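You operate a simulated robot arm through the tools that you are given. There is no shell and no other tool.

You run a simulated two-armed robot. Do the job below in one go: nothing can be reset, and whatever is moved stays where it is left.

Task
Free the red winch latch, ease that winch till the stem pointer reads 0 and latch it again.
Fine: latch the other winch first.

It is judged by the outcome, as a careful person would: the job done as asked, and still so three seconds after it is handed in. It fails if anything else is knocked over, pushed out of place, dropped, spilled or broken.

Robot
Two 7-joint arms with two-finger parallel grippers on one trunk that stands fixed in place. Base frame: the origin is at the foot of the trunk, x ahead of it, y to its left, z up. Units: mm, degrees, N and s.
The left shoulder is at [36, 101, 1186], the right one opposite. With the tool pointing down near the work surface each hand reaches from about 100 to 500 mm from the base axis, measured 20 degrees to its own side. Payload 2.4 kg a hand.
The tool frame of a hand sits at the grasp point between the pads (the TCP): z along the fingers, y along the line on which they close. The tips reach 24 mm beyond it. The gripper opens to 68 mm. The fingers are 17 mm wide and 10 mm thick; the gripper's body (40 by 70 mm) begins 41 mm behind the TCP.
Orientation is that of the tool frame in the base frame, as a unit quaternion [w, x, y, z]. With the fingers straight down and closing along the base's y, the tool's x points along the base's -x, its y along +y and its z along -z.

Tools
- The arms move only by the tool play_rows. It takes "left_targets", "right_targets" or both (then of equal length, played together; a hand with none holds still); each is a list of rows, each an object of numbers (a shift or turn left out is 0, a gripper value left out holds the last): "x", "y", "z": the shift along the tool's x, y, z in m; "ax", "ay", "az": the turn, a rotation vector about the tool's x, y, z in degrees; "hand": the finger opening in m, from 0 to 0.068. In form: [{"x": .., "y": .., "z": .., "ax": .., "ay": .., "az": .., "hand": ..}, ...]. A call has 1 to 20 rows; each row is the pose to reach, as a shift and turn from the pose commanded when the call began, along the tool's axes at that moment. Rows are played at 5 a second. More than 50 mm and 8.6 degrees between two rows, or a gripper value outside its range, and nothing of the call is played. Where a pose cannot be reached the arm comes as near as it can. A force on the tool above 40 N (or 10 N above the force at the start of the call, whichever is more), or a blocked arm, ends the call early, and 0.2 s more pass. The fingers move at their own pace (about 72 mm/s each) and stop on an object; they squeeze with about 24 N. The grip force told is the motor's: it shows also when the fingers shut on nothing. Time passes only in rows, and 0.2 s behind the last, so rows that repeat a pose let the fingers close. The reply holds the time, the measured pose of the TCP, the force on the tool along the base axes, the opening and the grip force, in the units named above and with some noise, with the torque about the TCP (base axes, N m) and any sound that the robot's microphone picked up.
- Cameras (640 x 400 px; columns grow to the right, rows downward): "scene" is now at [102.6, -52.7, 1345.1]; the picture's right is [-0.56, -0.83, 0.00], its down [-0.47, 0.32, -0.82] and it looks along [0.68, -0.46, -0.57] (base axes); focal length 224 px, centre (320, 200). "left" rides on the left gripper at [84, -11, -75] in its tool frame; the picture's right is [0.13, 0.99, 0.00], its down [-0.60, 0.08, -0.79] and it looks along [-0.79, 0.10, 0.61] (tool axes); focal length 251 px, centre (320, 200). "right" rides on the right gripper at [84, 11, -75] in its tool frame; the picture's right is [-0.13, 0.99, 0.00], its down [-0.60, -0.08, -0.79] and it looks along [-0.79, -0.10, 0.61] (tool axes); focal length 251 px, centre (320, 200). There is no depth. A picture from a camera that has moved, and an enlarged one, comes with that camera's place and axes in the base frame and with its lens.
- snapshot(camera): a new picture of that camera. No time passes.
- move_column(by): slides the trunk up (or, below 0, down) by that many mm; the arms and the scene camera ride with it, the base frame stays. It gives what a move gives, with no picture.
- pan_tilt(pan, tilt): turns the head with the scene camera to pan (to the left, within 86 degrees either way) and tilt (down, from -29 to 69), counted from straight ahead of the robot. It gives what a move gives.
- enlarge(camera, box): a new picture of the part [left, top, right, bottom] of that camera's present view, enlarged. No time passes.
- hand_in(): hands the job in; it is judged then, once.

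Places have to be worked out from the pictures, the camera data and where the tool is seen. Open the grippers and draw the arms clear of the work before you hand the job in, unless the task says otherwise.

The tools are called after "Emit:" as name(argument=value, ...) on one line, values as JSON. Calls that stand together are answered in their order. play_rows: Moves the arms, as the interface text tells. Its arguments: {"type":"object","properties":{"left_targets":{"type":"array","items":{"type":"object","properties":{"x":{"type":"number"},"y":{"type":"number"},"z":{"type":"number"},"ax":{"type":"number"},"ay":{"type":"number"},"az":{"type":"number"},"hand":{"type":"number"}}}},"right_targets":{"type":"array","items":{"type":"object","properties":{"x":{"type":"number"},"y":{"type":"number"},"z":{"type":"number"},"ax":{"type":"number"},"ay":{"type":"number"},"az":{"type":"number"},"hand":{"type":"number"}}}}},"required":[]} The other tools are called the same way: move_column (by) slides the trunk up or down; pan_tilt (pan, tilt) turns the head that bears the scene camera; snapshot (camera) takes a picture; enlarge (camera, box) takes an enlarged picture of a part of a camera's view; hand_in () hands the job in.

At the start:

```text
t: 0.0
left_eef_pos: [276.1, 0.8, 1115.4]
left_tool_rot: [-0.001, 0.0, 1.0, 0.001]
left_wrist_force: [-0.3, 0.3, -0.5]
left_moment: [-0.01, -0.01, 0.0]
left_finger_gap: 68.2
left_gripper_force: 0.0
right_eef_pos: [221.2, -239.5, 1200.6]
right_tool_rot: [0.0, -0.001, 1.0, -0.001]
right_wrist_force: [0.6, 0.0, 0.5]
right_moment: [-0.01, 0.0, 0.01]
right_finger_gap: 68.1
right_gripper_force: 0.1
trunk travel left (down, up): [-400.0, 450.0]
head pan, tilt: [-34.4, 35.0]
```

scene: 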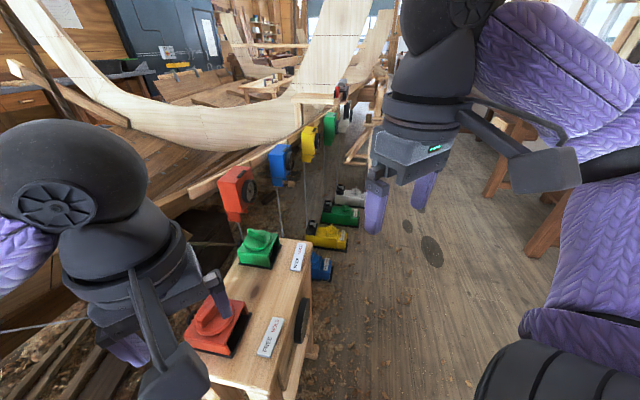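
right: 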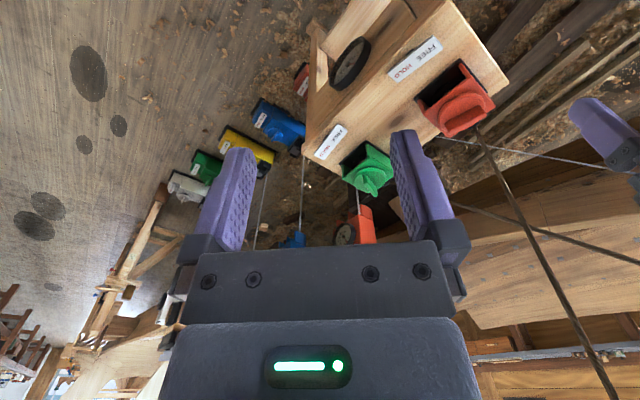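
left: 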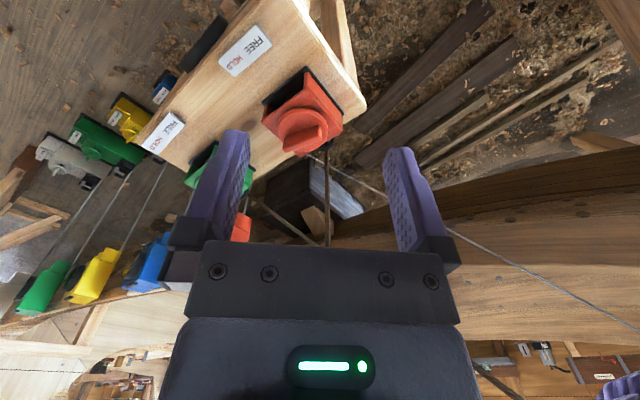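

I see a bench with two boxes (red and green), each with a knob and a FREE/HOLD plate. I look closer before moving anything.

Emit:
enlarge(camera="scene", box=[160, 220, 360, 400])

Emit:
enlarge(camera="left", box=[120, 0, 400, 200])

Emit:
enlarge(camera="right", box=[280, 0, 520, 220])

Emit:
enlarge(camera="scene", box=[200, 60, 380, 240])

```text
2.22 times, centred on (260, 310) of scene
camera zoom: at [102.6, -52.7, 1345.1], right [-0.56, -0.83, 0.0], down [-0.47, 0.32, -0.82], along [0.68, -0.46, -0.57], focal length 498 px, centre (453, -44)
```

zoom: 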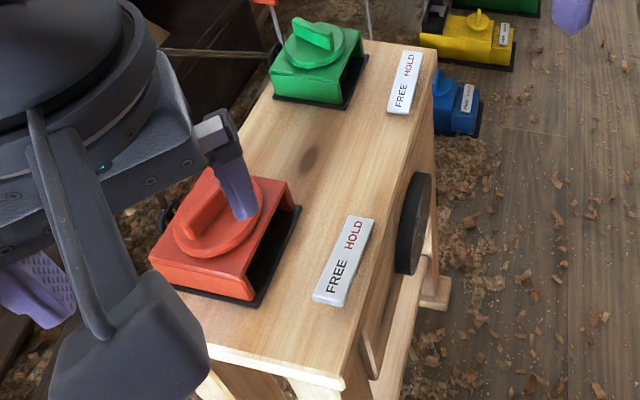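

```text
2.00 times, centred on (260, 100) of left
camera zoom: at [192.0, -9.3, 1191.9], right [-0.13, 0.99, 0.0], down [0.6, 0.08, 0.79], along [0.79, 0.1, -0.61], focal length 503 px, centre (440, 400)
```

zoom: 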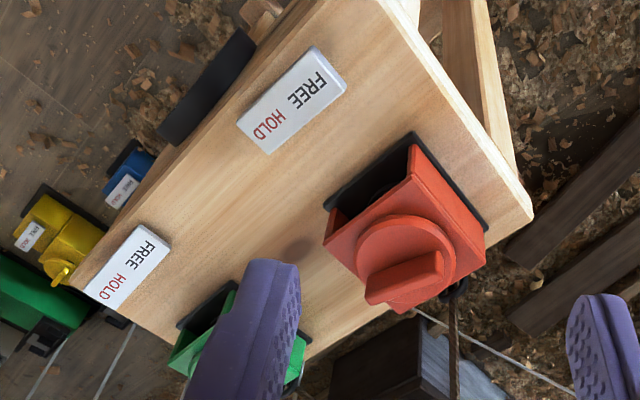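

```text
1.82 times, centred on (400, 110) of right
camera zoom: at [138.5, -226.5, 1274.9], right [0.13, 0.99, 0.0], down [0.6, -0.08, 0.79], along [0.79, -0.1, -0.61], focal length 457 px, centre (174, 364)
```

zoom: 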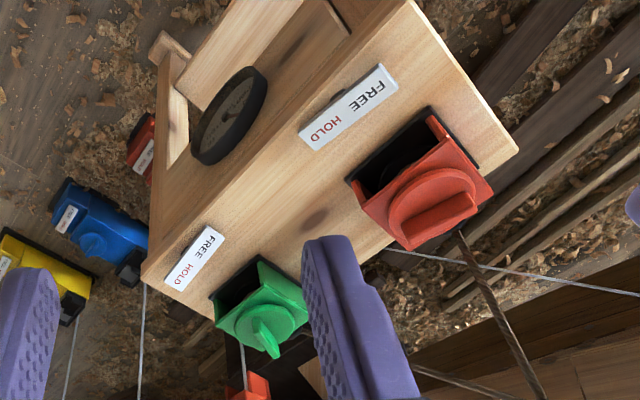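

```text
2.22 times, centred on (290, 150) of scene
camera zoom: at [102.6, -52.7, 1345.1], right [-0.56, -0.83, 0.0], down [-0.47, 0.32, -0.82], along [0.68, -0.46, -0.57], focal length 498 px, centre (387, 311)
```

zoom: 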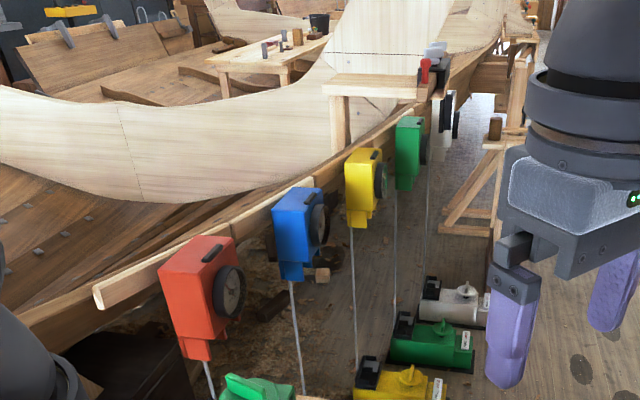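

Winches with latch knobs and several dials show up. I turn the head to see the stem, the dials and the rest of the bench.

Emit:
pan_tilt(pan=-20, tilt=55)

Emit:
snapshot(camera="scene")

Emit:
pan_tilt(pan=0, tilt=10)

Emit:
snapshot(camera="scene")

Emit:
pan_tilt(pan=60, tilt=20)

Emit:
snapshot(camera="scene")

Emit:
pan_tilt(pan=-60, tilt=20)

Emit:
snapshot(camera="scene")

```text
t: 0.8
left_eef_pos: [276.3, 0.6, 1114.7]
left_tool_rot: [0.0, 0.0, 1.0, 0.0]
left_wrist_force: [-0.3, -0.6, -0.2]
left_moment: [-0.04, 0.02, 0.0]
left_finger_gap: 68.0
left_gripper_force: 0.1
right_eef_pos: [222.2, -239.2, 1198.7]
right_tool_rot: [0.0, 0.0, 1.0, -0.001]
right_wrist_force: [0.2, 1.0, 0.3]
right_moment: [0.0, 0.0, 0.01]
right_finger_gap: 68.0
right_gripper_force: 0.0
trunk travel left (down, up): [-400.0, 450.0]
head pan, tilt: [-20.0, 55.0]
```

```text
taken
camera scene: at [97.7, -27.6, 1316.9], right [-0.34, -0.94, 0.0], down [-0.77, 0.28, -0.57], along [0.54, -0.2, -0.82], focal length 224 px, centre (320, 200)
```

scene: 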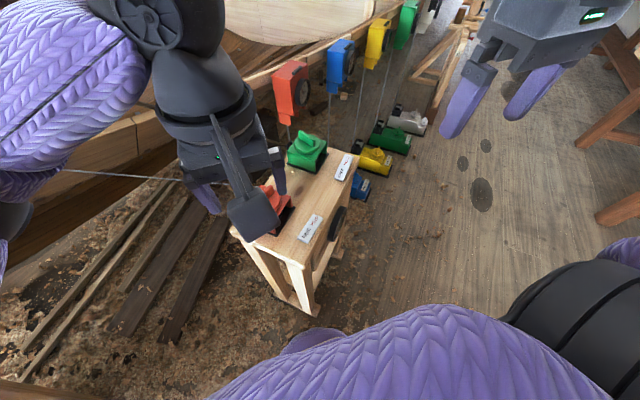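

```text
t: 1.9
left_eef_pos: [277.1, 0.7, 1115.4]
left_tool_rot: [0.0, 0.0, 1.0, 0.0]
left_wrist_force: [-0.5, -0.1, -0.4]
left_moment: [-0.02, -0.01, -0.03]
left_finger_gap: 68.2
left_gripper_force: 0.0
right_eef_pos: [221.9, -238.8, 1199.6]
right_tool_rot: [0.0, -0.001, 1.0, -0.001]
right_wrist_force: [0.0, 0.2, 0.2]
right_moment: [-0.01, 0.02, 0.0]
right_finger_gap: 68.1
right_gripper_force: 0.0
trunk travel left (down, up): [-400.0, 450.0]
head pan, tilt: [0.0, 10.0]
```

```text
taken
camera scene: at [122.9, -2.9, 1385.2], right [0.0, -1.0, 0.0], down [-0.17, 0.0, -0.98], along [0.98, 0.0, -0.17], focal length 224 px, centre (320, 200)
```

scene: 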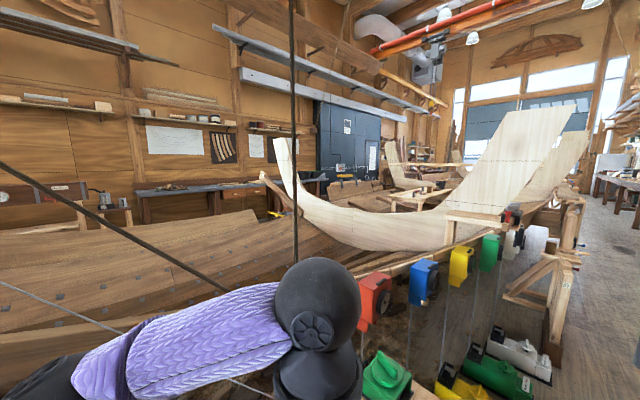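

```text
t: 3.2
left_eef_pos: [276.7, 2.1, 1116.0]
left_tool_rot: [0.0, 0.0, 1.0, -0.001]
left_wrist_force: [0.1, 0.5, 0.7]
left_moment: [0.01, 0.02, -0.02]
left_finger_gap: 68.1
left_gripper_force: 0.1
right_eef_pos: [221.6, -238.3, 1199.7]
right_tool_rot: [0.0, 0.0, 1.0, -0.001]
right_wrist_force: [0.3, 1.3, 0.3]
right_moment: [0.01, 0.02, 0.03]
right_finger_gap: 68.0
right_gripper_force: 0.0
trunk travel left (down, up): [-400.0, 450.0]
head pan, tilt: [60.0, 20.0]
```

```text
taken
camera scene: at [76.5, 77.7, 1369.0], right [0.87, -0.5, 0.0], down [-0.17, -0.3, -0.94], along [0.47, 0.81, -0.34], focal length 224 px, centre (320, 200)
```

scene: 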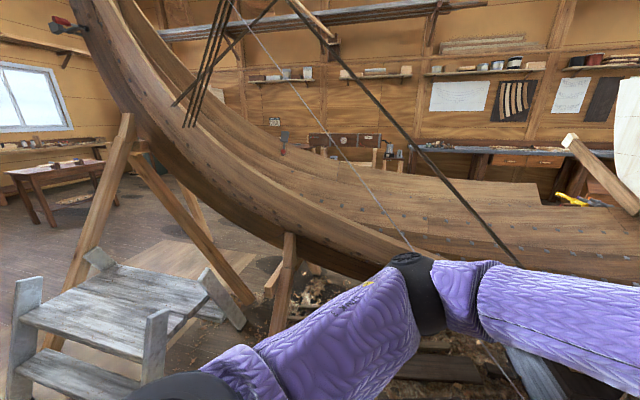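

```text
t: 5.2
left_eef_pos: [276.0, 0.8, 1114.2]
left_tool_rot: [0.0, 0.0, 1.0, 0.0]
left_wrist_force: [0.3, -0.1, -0.2]
left_moment: [-0.02, 0.03, 0.04]
left_finger_gap: 68.1
left_gripper_force: 0.1
right_eef_pos: [222.3, -240.7, 1200.5]
right_tool_rot: [0.0, -0.001, 1.0, -0.001]
right_wrist_force: [0.3, -0.2, -0.5]
right_moment: [-0.02, 0.02, 0.01]
right_finger_gap: 68.0
right_gripper_force: 0.0
trunk travel left (down, up): [-400.0, 450.0]
head pan, tilt: [-60.0, 20.0]
```

```text
taken
camera scene: at [76.5, -83.6, 1369.0], right [-0.87, -0.5, 0.0], down [-0.17, 0.3, -0.94], along [0.47, -0.81, -0.34], focal length 224 px, centre (320, 200)
```

scene: 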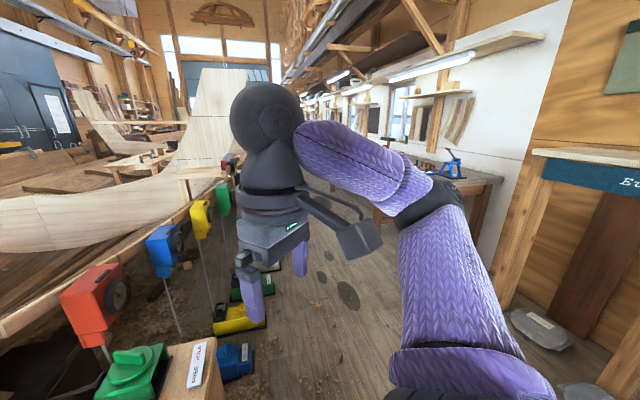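

I need a better look at the disc on the bench's side, the hanging dials and the ropes; enlarging those.

Emit:
enlarge(camera="right", box=[310, 20, 400, 100])

Emit:
enlarge(camera="right", box=[240, 120, 420, 260])

Emit:
enlarge(camera="scene", box=[50, 140, 290, 400])

Emit:
enlarge(camera="left", box=[230, 60, 390, 260])

```text
5.00 times, centred on (355, 60) of right
camera zoom: at [138.5, -226.5, 1274.8], right [0.13, 0.99, 0.0], down [0.6, -0.08, 0.79], along [0.79, -0.1, -0.61], focal length 1257 px, centre (145, 900)
```

zoom: 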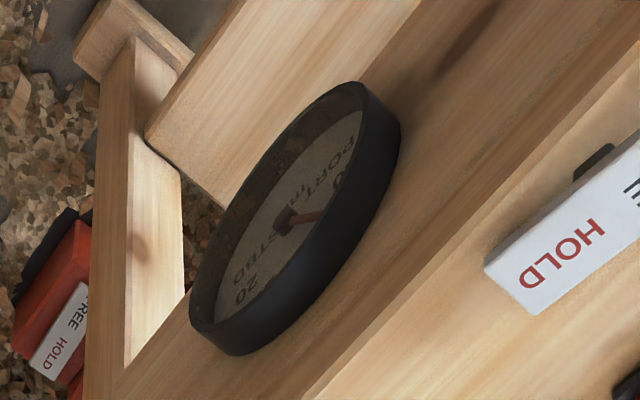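

```text
2.86 times, centred on (330, 190) of right
camera zoom: at [138.5, -226.5, 1274.8], right [0.13, 0.99, 0.0], down [0.6, -0.08, 0.79], along [0.79, -0.1, -0.61], focal length 718 px, centre (291, 229)
```

zoom: 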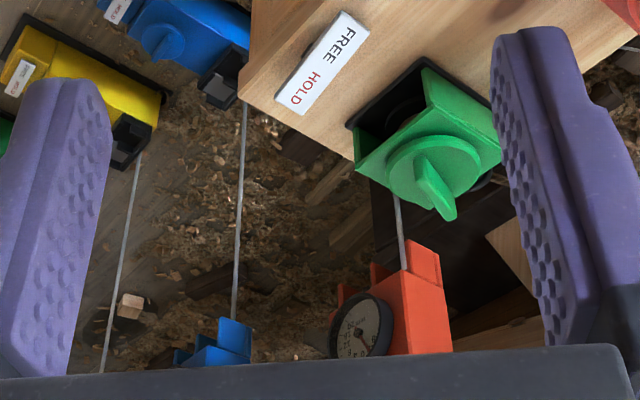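

```text
1.54 times, centred on (170, 270) of scene
camera zoom: at [76.5, -83.6, 1369.0], right [-0.87, -0.5, 0.0], down [-0.17, 0.3, -0.94], along [0.47, -0.81, -0.34], focal length 345 px, centre (551, 92)
```

zoom: 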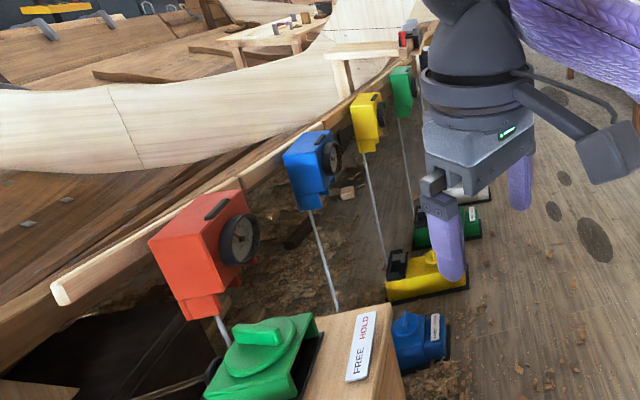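

```text
2.00 times, centred on (310, 160) of left
camera zoom: at [192.0, -9.3, 1191.9], right [-0.13, 0.99, 0.0], down [0.6, 0.08, 0.79], along [0.79, 0.1, -0.61], focal length 503 px, centre (340, 280)
```

zoom: 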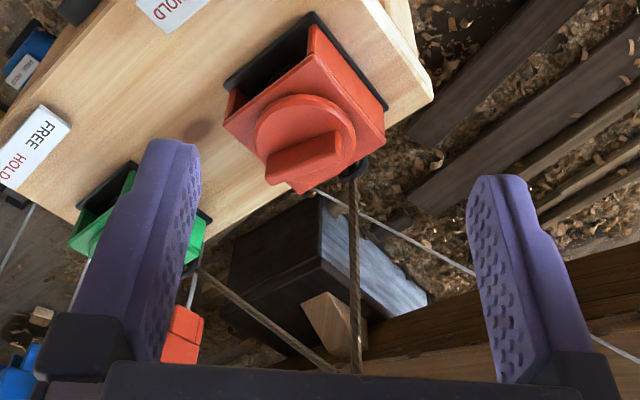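

The bench-side disc is a dial marked PORT/STBD mm with 20s: that is the stem pointer. I pull the left hand back and to the left so the scene camera sees the red winch, and turn the head there.

Emit:
play_rows(left_targets=[{"x": 0.03, "y": 0.03, "z": -0.02}, {"x": 0.06, "y": 0.06, "z": -0.04}, {"x": 0.08, "y": 0.1, "z": -0.05}, {"x": 0.08, "y": 0.14, "z": -0.05}])

Emit:
pan_tilt(pan=-12, tilt=50)

Emit:
snapshot(camera="scene")

Emit:
snapshot(camera="left")

```text
t: 6.2
left_eef_pos: [195.8, 144.1, 1166.5]
left_tool_rot: [0.001, 0.001, 1.0, 0.001]
left_wrist_force: [0.6, -0.1, -0.5]
left_moment: [-0.02, 0.03, -0.02]
left_finger_gap: 68.0
left_gripper_force: 0.2
right_eef_pos: [221.8, -238.5, 1198.3]
right_tool_rot: [-0.001, -0.001, 1.0, -0.001]
right_wrist_force: [0.2, -0.6, -1.0]
right_moment: [0.0, -0.02, 0.01]
right_finger_gap: 67.9
right_gripper_force: 0.1
trunk travel left (down, up): [-400.0, 450.0]
head pan, tilt: [-60.0, 20.0]
```

```text
t: 7.4
left_eef_pos: [195.9, 142.8, 1164.8]
left_tool_rot: [0.0, 0.0, 1.0, 0.0]
left_wrist_force: [0.1, -0.4, 0.5]
left_moment: [0.01, 0.0, 0.02]
left_finger_gap: 68.1
left_gripper_force: 0.0
right_eef_pos: [221.6, -238.0, 1199.1]
right_tool_rot: [0.0, -0.001, 1.0, -0.001]
right_wrist_force: [0.1, -0.6, 0.3]
right_moment: [0.01, 0.02, -0.01]
right_finger_gap: 68.0
right_gripper_force: 0.0
trunk travel left (down, up): [-400.0, 450.0]
head pan, tilt: [-12.0, 50.0]
```

```text
taken
camera scene: at [105.2, -18.9, 1323.4], right [-0.21, -0.98, 0.0], down [-0.75, 0.16, -0.64], along [0.63, -0.13, -0.77], focal length 224 px, centre (320, 200)
```

scene: 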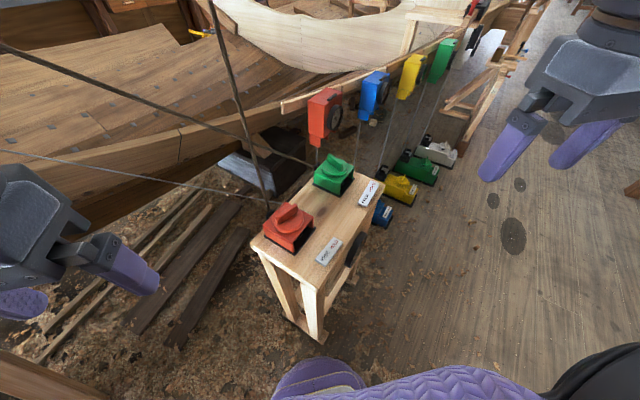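

```text
taken
camera left: at [111.7, 131.2, 1241.6], right [-0.13, 0.99, 0.0], down [0.6, 0.08, 0.79], along [0.79, 0.1, -0.61], focal length 251 px, centre (320, 200)
```

left: 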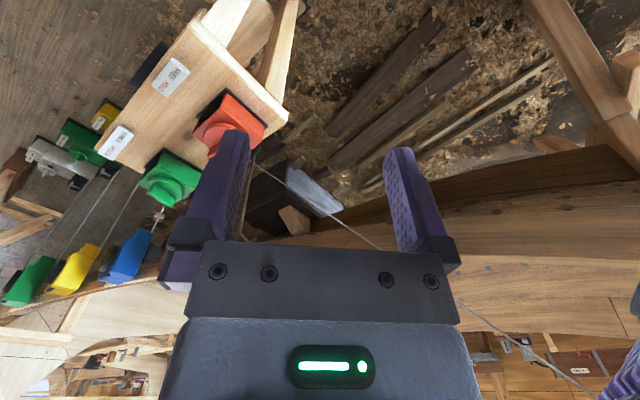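

Emit:
enlarge(camera="scene", box=[240, 140, 400, 290])

Emit:
enlarge(camera="scene", box=[250, 190, 350, 280])

Emit:
enlarge(camera="scene", box=[300, 140, 400, 220])

```text
2.67 times, centred on (320, 215) of scene
camera zoom: at [105.2, -18.9, 1323.4], right [-0.21, -0.98, 0.0], down [-0.75, 0.16, -0.64], along [0.63, -0.13, -0.77], focal length 597 px, centre (320, 160)
```

zoom: 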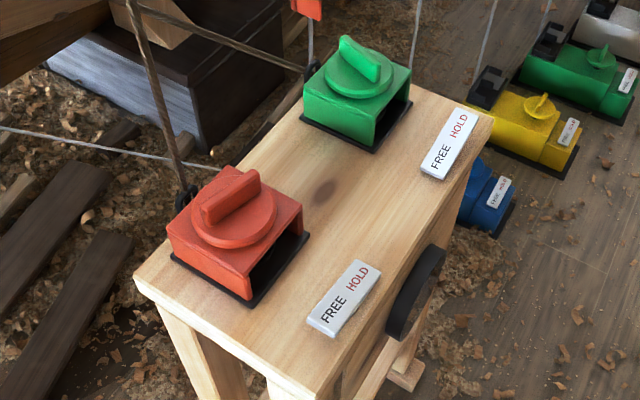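

```text
4.44 times, centred on (300, 235) of scene
camera zoom: at [105.2, -18.9, 1323.4], right [-0.21, -0.98, 0.0], down [-0.75, 0.16, -0.64], along [0.63, -0.13, -0.77], focal length 996 px, centre (409, 44)
```

zoom: 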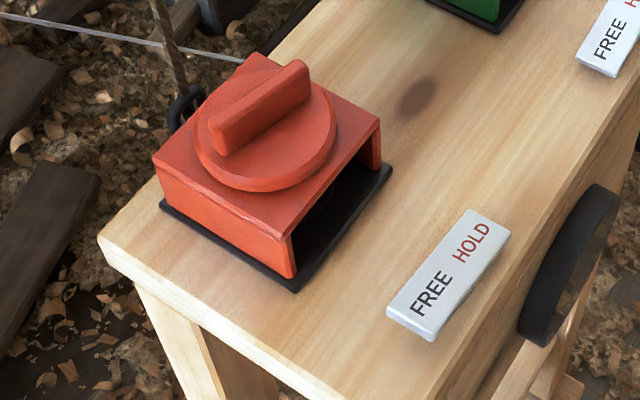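

```text
5.00 times, centred on (350, 180) of scene
camera zoom: at [105.2, -18.9, 1323.4], right [-0.21, -0.98, 0.0], down [-0.75, 0.16, -0.64], along [0.63, -0.13, -0.77], focal length 1120 px, centre (170, 300)
```

zoom: 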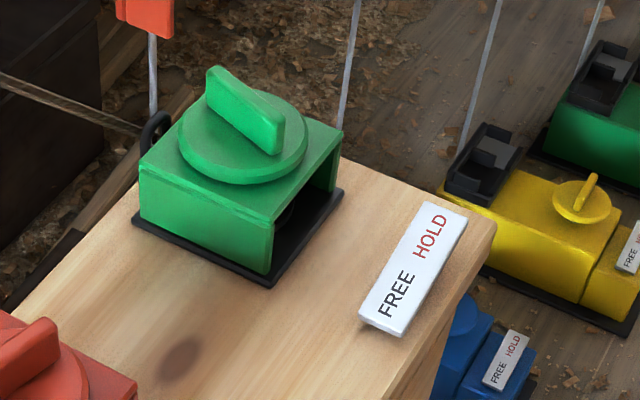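

Enlarging seems to re-render sharply, so I zoom hard on the plates, knobs and dial.

Emit:
enlarge(camera="scene", box=[310, 230, 350, 270])

Emit:
enlarge(camera="scene", box=[350, 170, 390, 210])

Emit:
enlarge(camera="scene", box=[258, 195, 318, 255])

Emit:
enlarge(camera="right", box=[320, 50, 500, 200])

Emit:
enlarge(camera="left", box=[90, 40, 290, 220])

```text
10.00 times, centred on (330, 250) of scene
camera zoom: at [105.2, -18.9, 1323.4], right [-0.21, -0.98, 0.0], down [-0.75, 0.16, -0.64], along [0.63, -0.13, -0.77], focal length 2240 px, centre (220, -300)
```

zoom: 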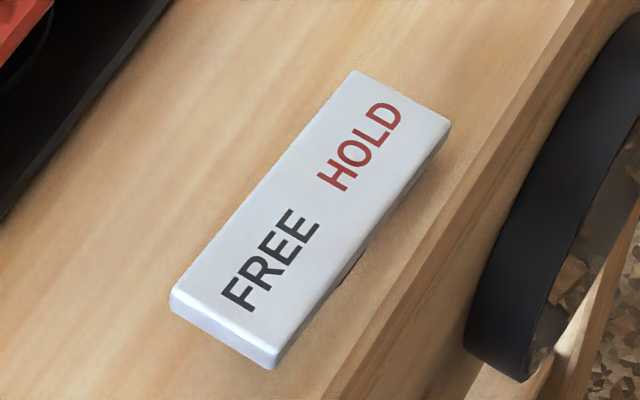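

```text
10.00 times, centred on (370, 190) of scene
camera zoom: at [105.2, -18.9, 1323.4], right [-0.21, -0.98, 0.0], down [-0.75, 0.16, -0.64], along [0.63, -0.13, -0.77], focal length 2240 px, centre (-180, 300)
```

zoom: 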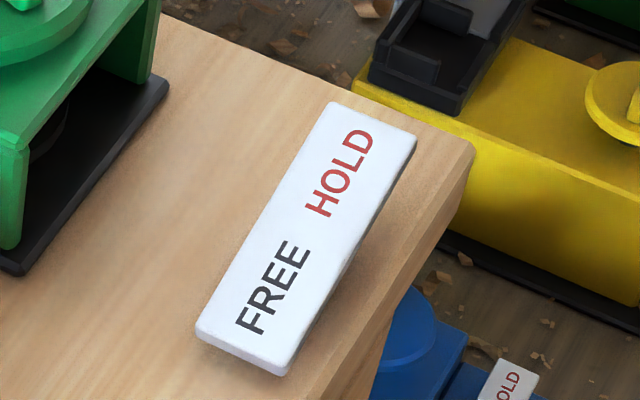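

```text
6.67 times, centred on (288, 225) of scene
camera zoom: at [105.2, -18.9, 1323.4], right [-0.21, -0.98, 0.0], down [-0.75, 0.16, -0.64], along [0.63, -0.13, -0.77], focal length 1494 px, centre (533, 33)
```

zoom: 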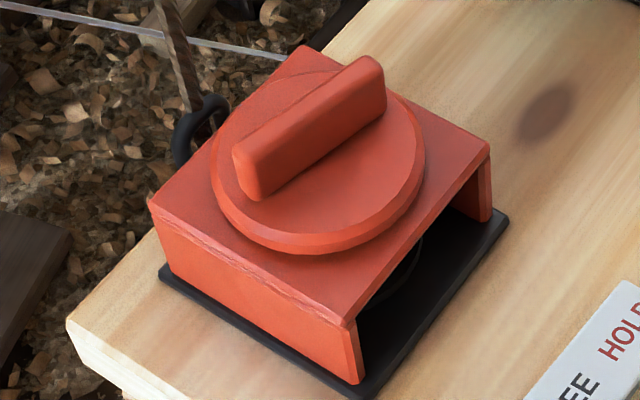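

```text
2.67 times, centred on (410, 125) of right
camera zoom: at [138.4, -226.4, 1274.9], right [0.13, 0.99, 0.0], down [0.6, -0.08, 0.79], along [0.79, -0.1, -0.61], focal length 670 px, centre (80, 400)
```

zoom: 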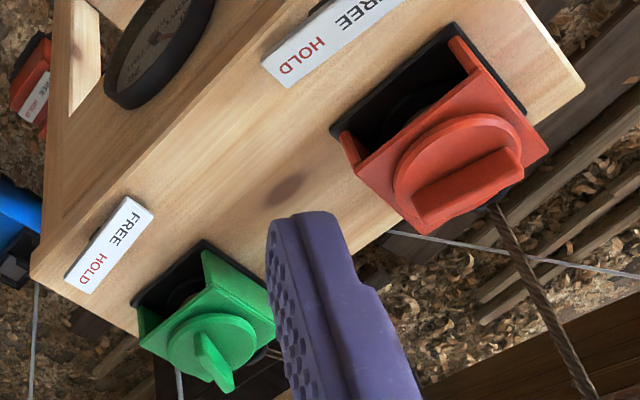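

```text
2.22 times, centred on (190, 130) of left
camera zoom: at [111.7, 131.2, 1241.6], right [-0.13, 0.99, 0.0], down [0.6, 0.08, 0.79], along [0.79, 0.1, -0.61], focal length 559 px, centre (609, 356)
```

zoom: 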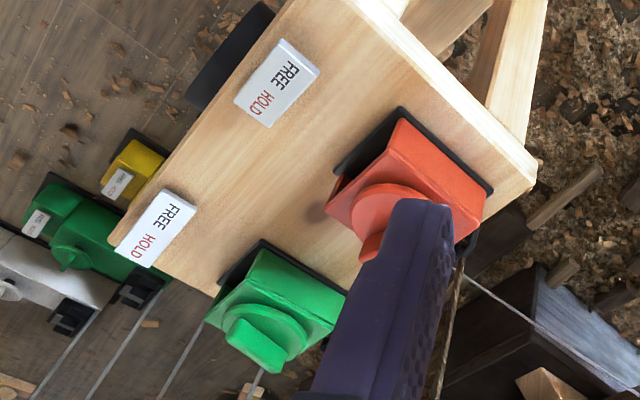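

The plates look like rockers on a pivot, with the drum knobs behind. I bring the right hand low in front of the bench and yaw its camera to view the rockers from the side and the dial face-on.

Emit:
play_rows(right_targets=[{"x": 0.01, "y": -0.02, "z": 0.04, "az": -5}, {"x": 0.02, "y": -0.03, "z": 0.08, "az": -10}, {"x": 0.03, "y": -0.04, "z": 0.12, "az": -15}, {"x": 0.03, "y": -0.05, "z": 0.16, "az": -20}, {"x": 0.03, "y": -0.06, "z": 0.2, "az": -25}, {"x": 0.03, "y": -0.06, "z": 0.24, "az": -30}, {"x": 0.03, "y": -0.06, "z": 0.27, "az": -35}])

Emit:
snapshot(camera="right")

```text
t: 9.0
left_eef_pos: [195.9, 141.5, 1165.5]
left_tool_rot: [0.0, 0.0, 1.0, -0.001]
left_wrist_force: [-0.2, 0.0, 0.3]
left_moment: [0.02, 0.03, -0.02]
left_finger_gap: 67.9
left_gripper_force: 0.0
right_eef_pos: [193.1, -298.7, 928.3]
right_tool_rot: [0.001, -0.303, 0.953, -0.001]
right_wrist_force: [0.4, 0.1, 0.0]
right_moment: [-0.03, -0.01, 0.03]
right_finger_gap: 67.8
right_gripper_force: 0.1
trunk travel left (down, up): [-400.0, 450.0]
head pan, tilt: [-12.0, 50.0]
```

```text
taken
camera right: at [118.3, -337.4, 1004.6], right [-0.47, 0.88, 0.0], down [0.54, 0.28, 0.79], along [0.7, 0.37, -0.61], focal length 251 px, centre (320, 200)
```

right: 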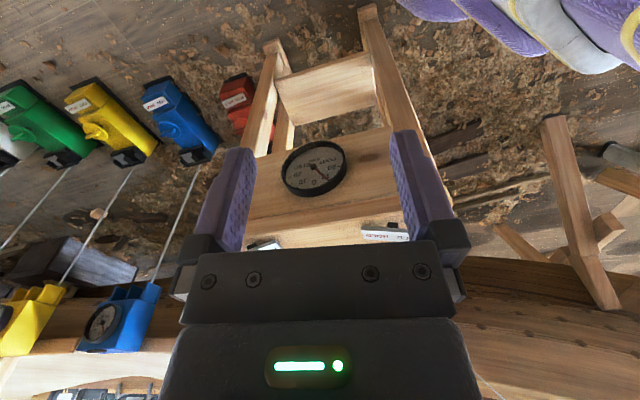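

The dial is now visible; zooming in on it and on the rocker edges.

Emit:
enlarge(camera="right", box=[270, 130, 360, 205])

Emit:
enlarge(camera="right", box=[340, 200, 430, 260])

Emit:
enlarge(camera="right", box=[230, 200, 320, 260])

```text
5.33 times, centred on (315, 168) of right
camera zoom: at [118.3, -337.4, 1004.6], right [-0.47, 0.88, 0.0], down [0.54, 0.28, 0.79], along [0.7, 0.37, -0.61], focal length 1341 px, centre (347, 373)
```

zoom: 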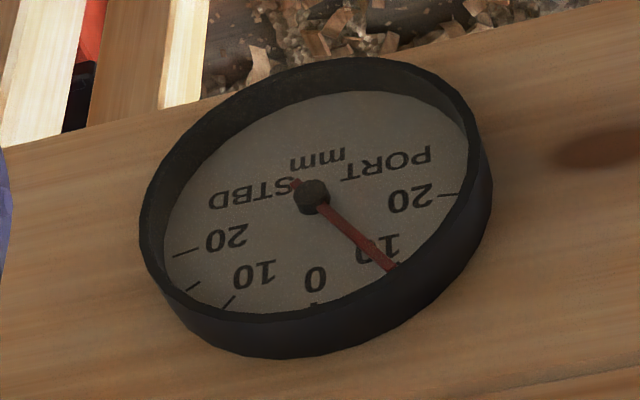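

```text
6.67 times, centred on (385, 230) of right
camera zoom: at [118.3, -337.4, 1004.6], right [-0.47, 0.88, 0.0], down [0.54, 0.28, 0.79], along [0.7, 0.37, -0.61], focal length 1676 px, centre (-113, 0)
```

zoom: 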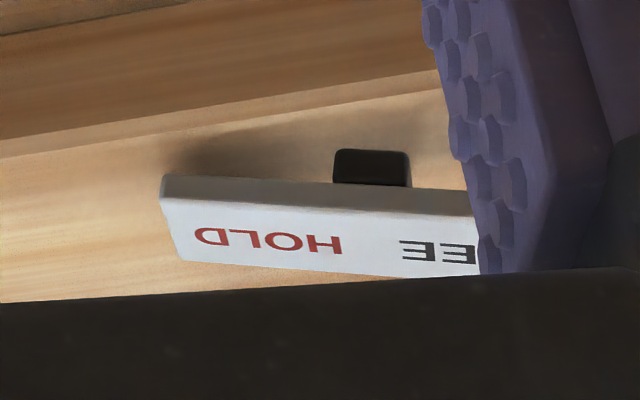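

```text
6.67 times, centred on (275, 230) of right
camera zoom: at [118.3, -337.4, 1004.6], right [-0.47, 0.88, 0.0], down [0.54, 0.28, 0.79], along [0.7, 0.37, -0.61], focal length 1676 px, centre (620, 0)
```

zoom: 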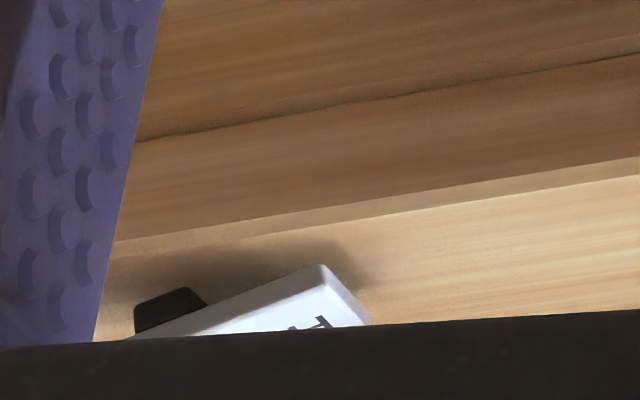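

The dial reads about 11 mm on the PORT side; the red rocker has its HOLD end down (held), the green one its FREE end down (free). I take the right hand towards the green rocker, well above it, to look at it closely first.

Emit:
play_rows(right_targets=[{"x": -0.01, "y": -0.005, "z": -0.032, "az": 8}, {"x": -0.035, "y": -0.02, "z": -0.05, "az": 16}, {"x": -0.065, "y": -0.04, "z": -0.05, "az": 24}, {"x": -0.095, "y": -0.06, "z": -0.05, "az": 32}, {"x": -0.125, "y": -0.08, "z": -0.05, "az": 40}, {"x": -0.15, "y": -0.095, "z": -0.05, "az": 48}, {"x": -0.175, "y": -0.111, "z": -0.05, "az": 55}])

Emit:
snapshot(camera="right")

Emit:
snapshot(camera="scene")

```text
t: 10.6
left_eef_pos: [196.2, 142.0, 1165.4]
left_tool_rot: [0.0, 0.0, 1.0, 0.0]
left_wrist_force: [0.2, -0.7, -1.2]
left_moment: [0.02, 0.0, 0.0]
left_finger_gap: 68.0
left_gripper_force: 0.0
right_eef_pos: [400.6, -289.1, 979.5]
right_tool_rot: [0.001, 0.174, 0.985, 0.0]
right_wrist_force: [-0.3, 0.1, -0.1]
right_moment: [0.0, -0.01, -0.01]
right_finger_gap: 68.0
right_gripper_force: 0.0
trunk travel left (down, up): [-400.0, 450.0]
head pan, tilt: [-12.0, 50.0]
```

```text
taken
camera right: at [325.1, -248.5, 1054.8], right [0.46, 0.89, 0.0], down [0.54, -0.28, 0.79], along [0.7, -0.37, -0.61], focal length 251 px, centre (320, 200)
```

right: 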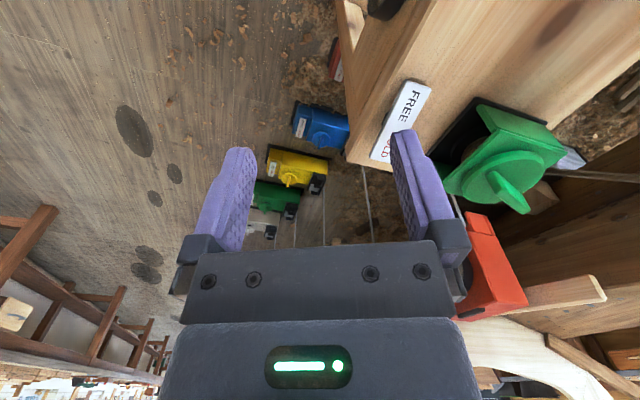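

```text
taken
camera scene: at [105.5, -18.7, 1323.4], right [-0.21, -0.98, 0.0], down [-0.75, 0.16, -0.64], along [0.63, -0.13, -0.77], focal length 224 px, centre (320, 200)
```

scene: 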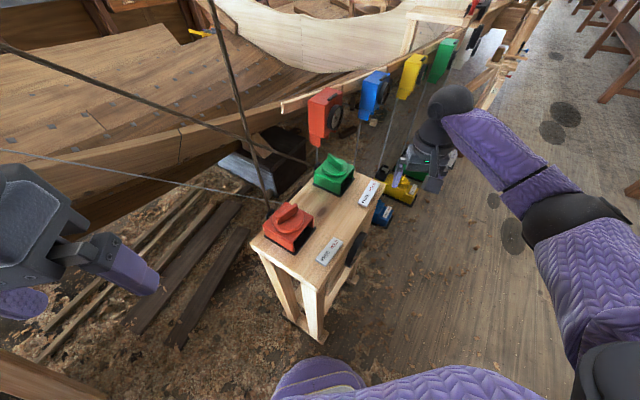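

The hand is near the green rocker; I zoom for triangulation.

Emit:
enlarge(camera="right", box=[340, 60, 480, 200])

Emit:
enlarge(camera="scene", box=[340, 160, 400, 210])

```text
2.86 times, centred on (410, 130) of right
camera zoom: at [325.1, -248.5, 1054.8], right [0.46, 0.89, 0.0], down [0.54, -0.28, 0.79], along [0.7, -0.37, -0.61], focal length 718 px, centre (63, 400)
```

zoom: 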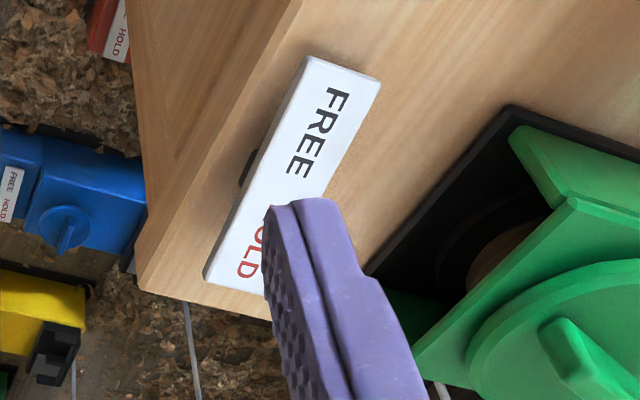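

```text
8.00 times, centred on (370, 185) of scene
camera zoom: at [105.5, -18.7, 1323.4], right [-0.21, -0.98, 0.0], down [-0.75, 0.16, -0.64], along [0.63, -0.13, -0.77], focal length 1792 px, centre (-80, 320)
```

zoom: 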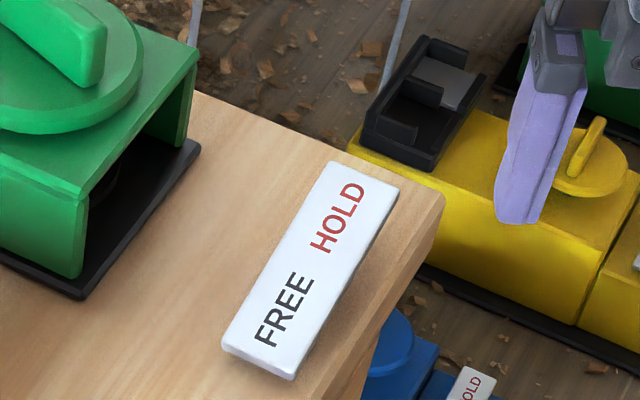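

Triangulation puts the green rocker's FREE end at about (475,-222,822) and its HOLD end at (529,-278,847), raised. I close the right fingers and test reach above the HOLD end, staying high.

Emit:
play_rows(right_targets=[{"x": -0.02, "y": 0.012, "z": 0.0, "hand": 0}, {"x": -0.04, "y": 0.024, "z": 0.0, "hand": 0}, {"x": -0.07, "y": 0.04, "z": 0.01, "hand": 0}, {"x": -0.1, "y": 0.0587, "z": 0.025, "hand": 0}, {"x": -0.1, "y": 0.0587, "z": 0.05, "hand": 0}])

Emit:
snapshot(camera="right")

Emit:
enlarge(camera="scene", box=[290, 110, 450, 240])

```text
t: 11.8
left_eef_pos: [195.3, 141.3, 1165.6]
left_tool_rot: [0.0, 0.0, 1.0, -0.001]
left_wrist_force: [-0.4, 0.4, -0.4]
left_moment: [0.03, -0.02, 0.0]
left_finger_gap: 68.1
left_gripper_force: 0.0
right_eef_pos: [481.3, -265.9, 948.3]
right_tool_rot: [0.001, 0.173, 0.985, -0.001]
right_wrist_force: [0.6, -0.2, -0.5]
right_moment: [0.0, -0.02, -0.03]
right_finger_gap: 0.0
right_gripper_force: 23.1
right hand out of reach, approached as far as the arm can: row 4, 5
trunk travel left (down, up): [-400.0, 450.0]
head pan, tilt: [-12.0, 50.0]
```

```text
taken
camera right: at [406.5, -225.1, 1022.8], right [0.46, 0.89, 0.0], down [0.54, -0.28, 0.79], along [0.71, -0.36, -0.61], focal length 251 px, centre (320, 200)
```

right: 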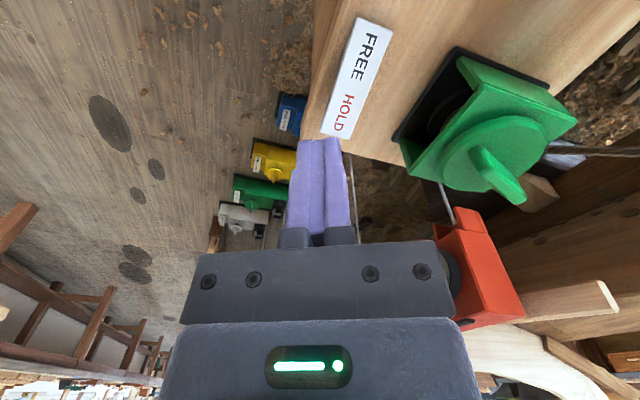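

```text
3.08 times, centred on (370, 175) of scene
camera zoom: at [105.1, -18.7, 1323.4], right [-0.21, -0.98, 0.0], down [-0.75, 0.16, -0.64], along [0.63, -0.13, -0.77], focal length 689 px, centre (166, 277)
```

zoom: 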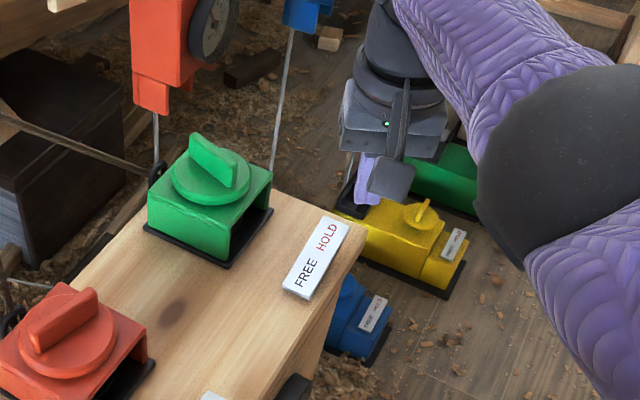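

Vertical reach ends about 40 mm short, so I tilt the right tool forward (fingers pointing ahead and down), which gains reach.

Emit:
play_rows(right_targets=[{"ay": -8, "hand": 0}, {"ay": -16, "hand": 0}, {"ay": -24, "hand": 0}, {"ay": -32, "hand": 0}, {"ay": -38, "hand": 0}])

Emit:
snapshot(camera="right")

```text
t: 13.0
left_eef_pos: [195.4, 141.4, 1165.5]
left_tool_rot: [0.001, 0.001, 1.0, 0.0]
left_wrist_force: [-0.6, 0.5, -0.3]
left_moment: [0.02, 0.01, 0.0]
left_finger_gap: 68.2
left_gripper_force: 0.1
right_eef_pos: [479.9, -266.4, 948.7]
right_tool_rot: [0.321, 0.164, 0.931, -0.057]
right_wrist_force: [-0.3, 1.0, -0.2]
right_moment: [-0.01, -0.01, -0.01]
right_finger_gap: 0.0
right_gripper_force: 23.5
trunk travel left (down, up): [-400.0, 450.0]
head pan, tilt: [-12.0, 50.0]
```

```text
taken
camera right: at [379.1, -216.6, 955.8], right [0.43, 0.9, 0.08], down [-0.04, -0.07, 1.0], along [0.9, -0.43, 0.01], focal length 251 px, centre (320, 200)
```

right: 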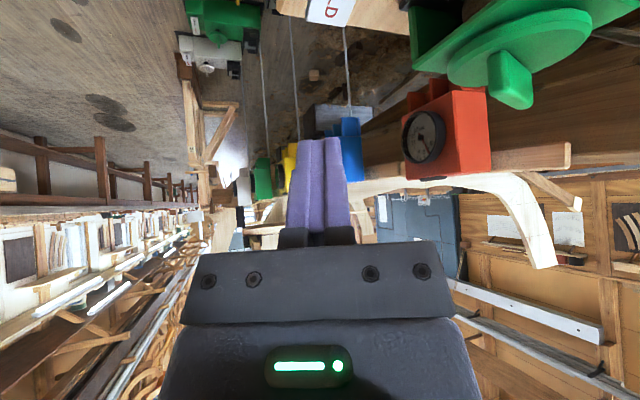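

The tilt leaves the TCP in place. I move forward over the green HOLD end and down to about 18 mm above it, then check.

Emit:
play_rows(right_targets=[{"x": -0.0247, "y": 0.0103, "z": 0.0193, "hand": 0}, {"x": -0.0063, "y": 0.0103, "z": 0.043, "hand": 0}, {"x": 0.0122, "y": 0.0103, "z": 0.0666, "hand": 0}])

Emit:
snapshot(camera="right")

Emit:
enlarge(camera="scene", box=[320, 130, 440, 230])

```text
t: 13.8
left_eef_pos: [195.9, 142.9, 1165.3]
left_tool_rot: [0.0, 0.0, 1.0, 0.0]
left_wrist_force: [-0.4, -0.6, 0.4]
left_moment: [0.02, -0.03, -0.02]
left_finger_gap: 68.0
left_gripper_force: 0.0
right_eef_pos: [513.0, -267.7, 888.5]
right_tool_rot: [0.32, 0.162, 0.932, -0.057]
right_wrist_force: [-0.5, 0.0, -0.5]
right_moment: [0.0, 0.01, -0.03]
right_finger_gap: 0.0
right_gripper_force: 23.5
trunk travel left (down, up): [-400.0, 450.0]
head pan, tilt: [-12.0, 50.0]
```

```text
taken
camera right: at [411.5, -217.8, 895.7], right [0.43, 0.9, 0.08], down [-0.04, -0.07, 1.0], along [0.9, -0.43, 0.0], focal length 251 px, centre (320, 200)
```

right: 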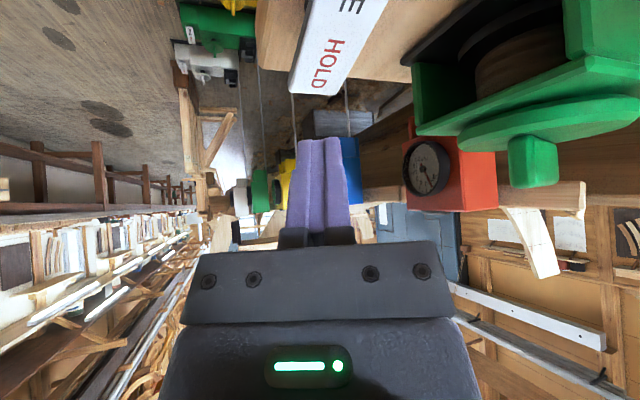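

```text
4.00 times, centred on (380, 180) of scene
camera zoom: at [105.2, -18.8, 1323.4], right [-0.21, -0.98, 0.0], down [-0.75, 0.16, -0.64], along [0.63, -0.13, -0.77], focal length 896 px, centre (80, 280)
```

zoom: 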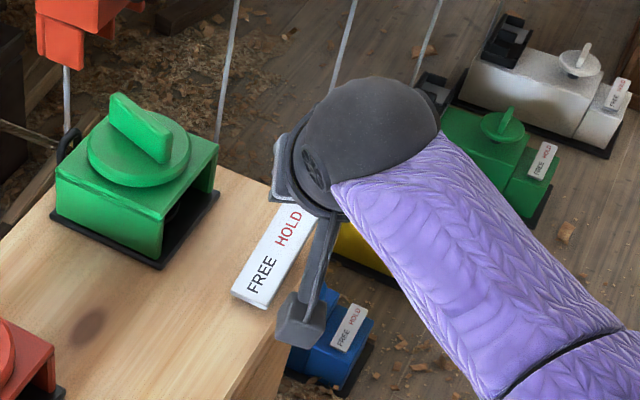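

Tip sits over the HOLD end. Now I press straight down in small steps.

Emit:
play_rows(right_targets=[{"x": 0.0062, "z": 0.0079, "hand": 0}, {"x": 0.0111, "z": 0.0142, "hand": 0}, {"x": 0.0148, "z": 0.0189, "hand": 0}, {"x": 0.0185, "z": 0.0236, "hand": 0}, {"x": 0.0216, "z": 0.0276, "hand": 0}, {"x": 0.0234, "z": 0.0299, "hand": 0}])

Emit:
enlarge(camera="scene", box=[320, 130, 440, 230])

Emit:
snapshot(camera="right")

```text
t: 15.2
left_eef_pos: [195.4, 142.0, 1165.4]
left_tool_rot: [0.0, 0.0, 1.0, 0.0]
left_wrist_force: [-0.4, -0.7, 0.8]
left_moment: [0.0, 0.01, 0.02]
left_finger_gap: 68.1
left_gripper_force: 0.0
right_eef_pos: [514.4, -266.9, 850.5]
right_tool_rot: [0.322, 0.163, 0.931, -0.057]
right_wrist_force: [0.6, -0.1, 2.4]
right_moment: [0.07, 0.14, 0.02]
right_finger_gap: 0.1
right_gripper_force: 23.7
trunk travel left (down, up): [-400.0, 450.0]
head pan, tilt: [-12.0, 50.0]
```

```text
4.00 times, centred on (380, 180) of scene
camera zoom: at [105.0, -19.0, 1323.5], right [-0.21, -0.98, 0.0], down [-0.75, 0.16, -0.64], along [0.63, -0.13, -0.77], focal length 896 px, centre (80, 280)
```

zoom: 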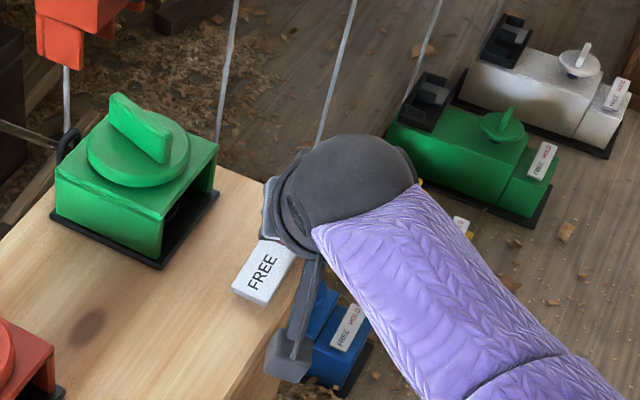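

```text
taken
camera right: at [412.3, -217.6, 858.3], right [0.43, 0.9, 0.08], down [-0.04, -0.07, 1.0], along [0.9, -0.43, 0.01], focal length 251 px, centre (320, 200)
```

right: 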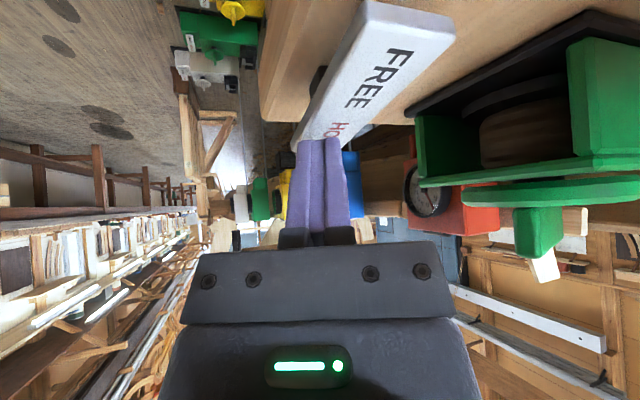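

The HOLD end is going down with about 2.4 N. I press on a few mm till it bottoms.

Emit:
play_rows(right_targets=[{"x": 0.0018, "z": 0.0024, "hand": 0}, {"x": 0.0037, "z": 0.0047, "hand": 0}, {"x": 0.0049, "z": 0.0063, "hand": 0}])

Emit:
snapshot(camera="right")

```text
t: 16.0
left_eef_pos: [193.9, 142.5, 1165.7]
left_tool_rot: [0.001, 0.0, 1.0, 0.0]
left_wrist_force: [0.3, -0.7, 0.5]
left_moment: [-0.01, 0.01, 0.02]
left_finger_gap: 68.0
left_gripper_force: 0.0
right_eef_pos: [512.9, -267.2, 845.1]
right_tool_rot: [0.323, 0.164, 0.93, -0.056]
right_wrist_force: [0.6, -3.6, 18.6]
right_moment: [-0.1, -0.13, -0.24]
right_finger_gap: 0.1
right_gripper_force: 23.6
trunk travel left (down, up): [-400.0, 450.0]
head pan, tilt: [-12.0, 50.0]
```

```text
taken
camera right: at [411.9, -217.6, 851.9], right [0.43, 0.9, 0.08], down [-0.04, -0.07, 1.0], along [0.9, -0.43, 0.01], focal length 251 px, centre (320, 200)
```

right: 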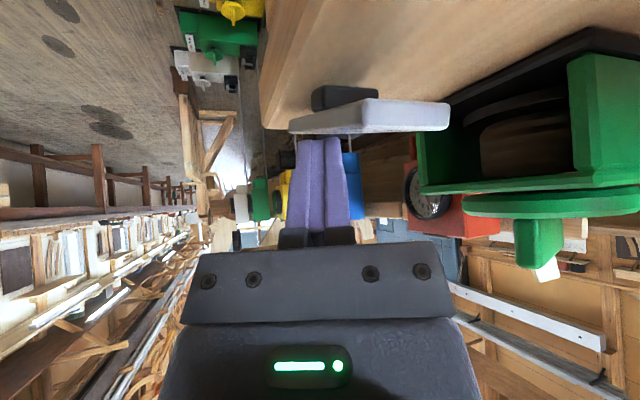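

It bottomed out (18.6 N) and the FREE end is now up. I lift off and check that it stays, and whether the dial changed.

Emit:
play_rows(right_targets=[{"x": -0.0185, "z": -0.0236, "hand": 0}, {"x": -0.037, "z": -0.0473, "hand": 0}, {"x": -0.0554, "z": -0.0709, "hand": 0}])

Emit:
enlarge(camera="right", box=[270, 0, 470, 125])

Emit:
enlarge(camera="scene", box=[320, 130, 440, 230])

```text
t: 16.8
left_eef_pos: [196.3, 142.5, 1166.2]
left_tool_rot: [0.0, 0.0, 1.0, -0.001]
left_wrist_force: [0.1, 0.2, 0.4]
left_moment: [0.03, 0.0, 0.04]
left_finger_gap: 68.0
left_gripper_force: 0.1
right_eef_pos: [513.7, -267.2, 931.8]
right_tool_rot: [0.32, 0.163, 0.932, -0.056]
right_wrist_force: [-0.2, -0.2, 0.2]
right_moment: [-0.02, -0.01, 0.0]
right_finger_gap: 0.0
right_gripper_force: 23.8
trunk travel left (down, up): [-400.0, 450.0]
head pan, tilt: [-12.0, 50.0]
```

```text
3.20 times, centred on (370, 62) of right
camera zoom: at [411.8, -217.0, 939.7], right [0.43, 0.9, 0.08], down [-0.04, -0.07, 1.0], along [0.9, -0.43, 0.0], focal length 805 px, centre (160, 640)
```

zoom: 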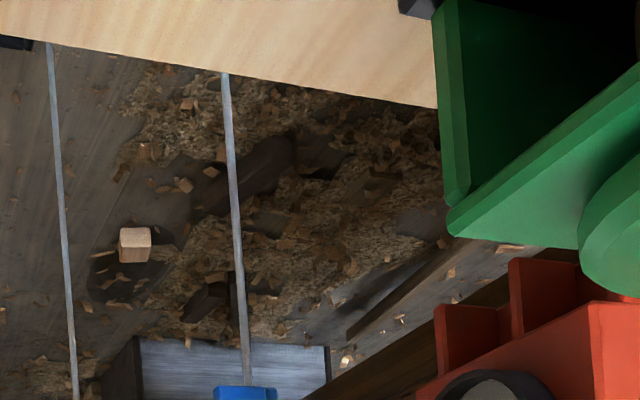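

```text
4.00 times, centred on (380, 180) of scene
camera zoom: at [105.2, -18.7, 1323.4], right [-0.21, -0.98, 0.0], down [-0.75, 0.16, -0.64], along [0.63, -0.13, -0.77], focal length 896 px, centre (80, 280)
```

zoom: 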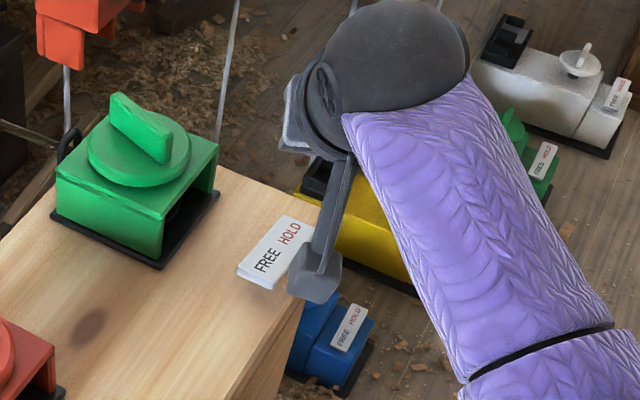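

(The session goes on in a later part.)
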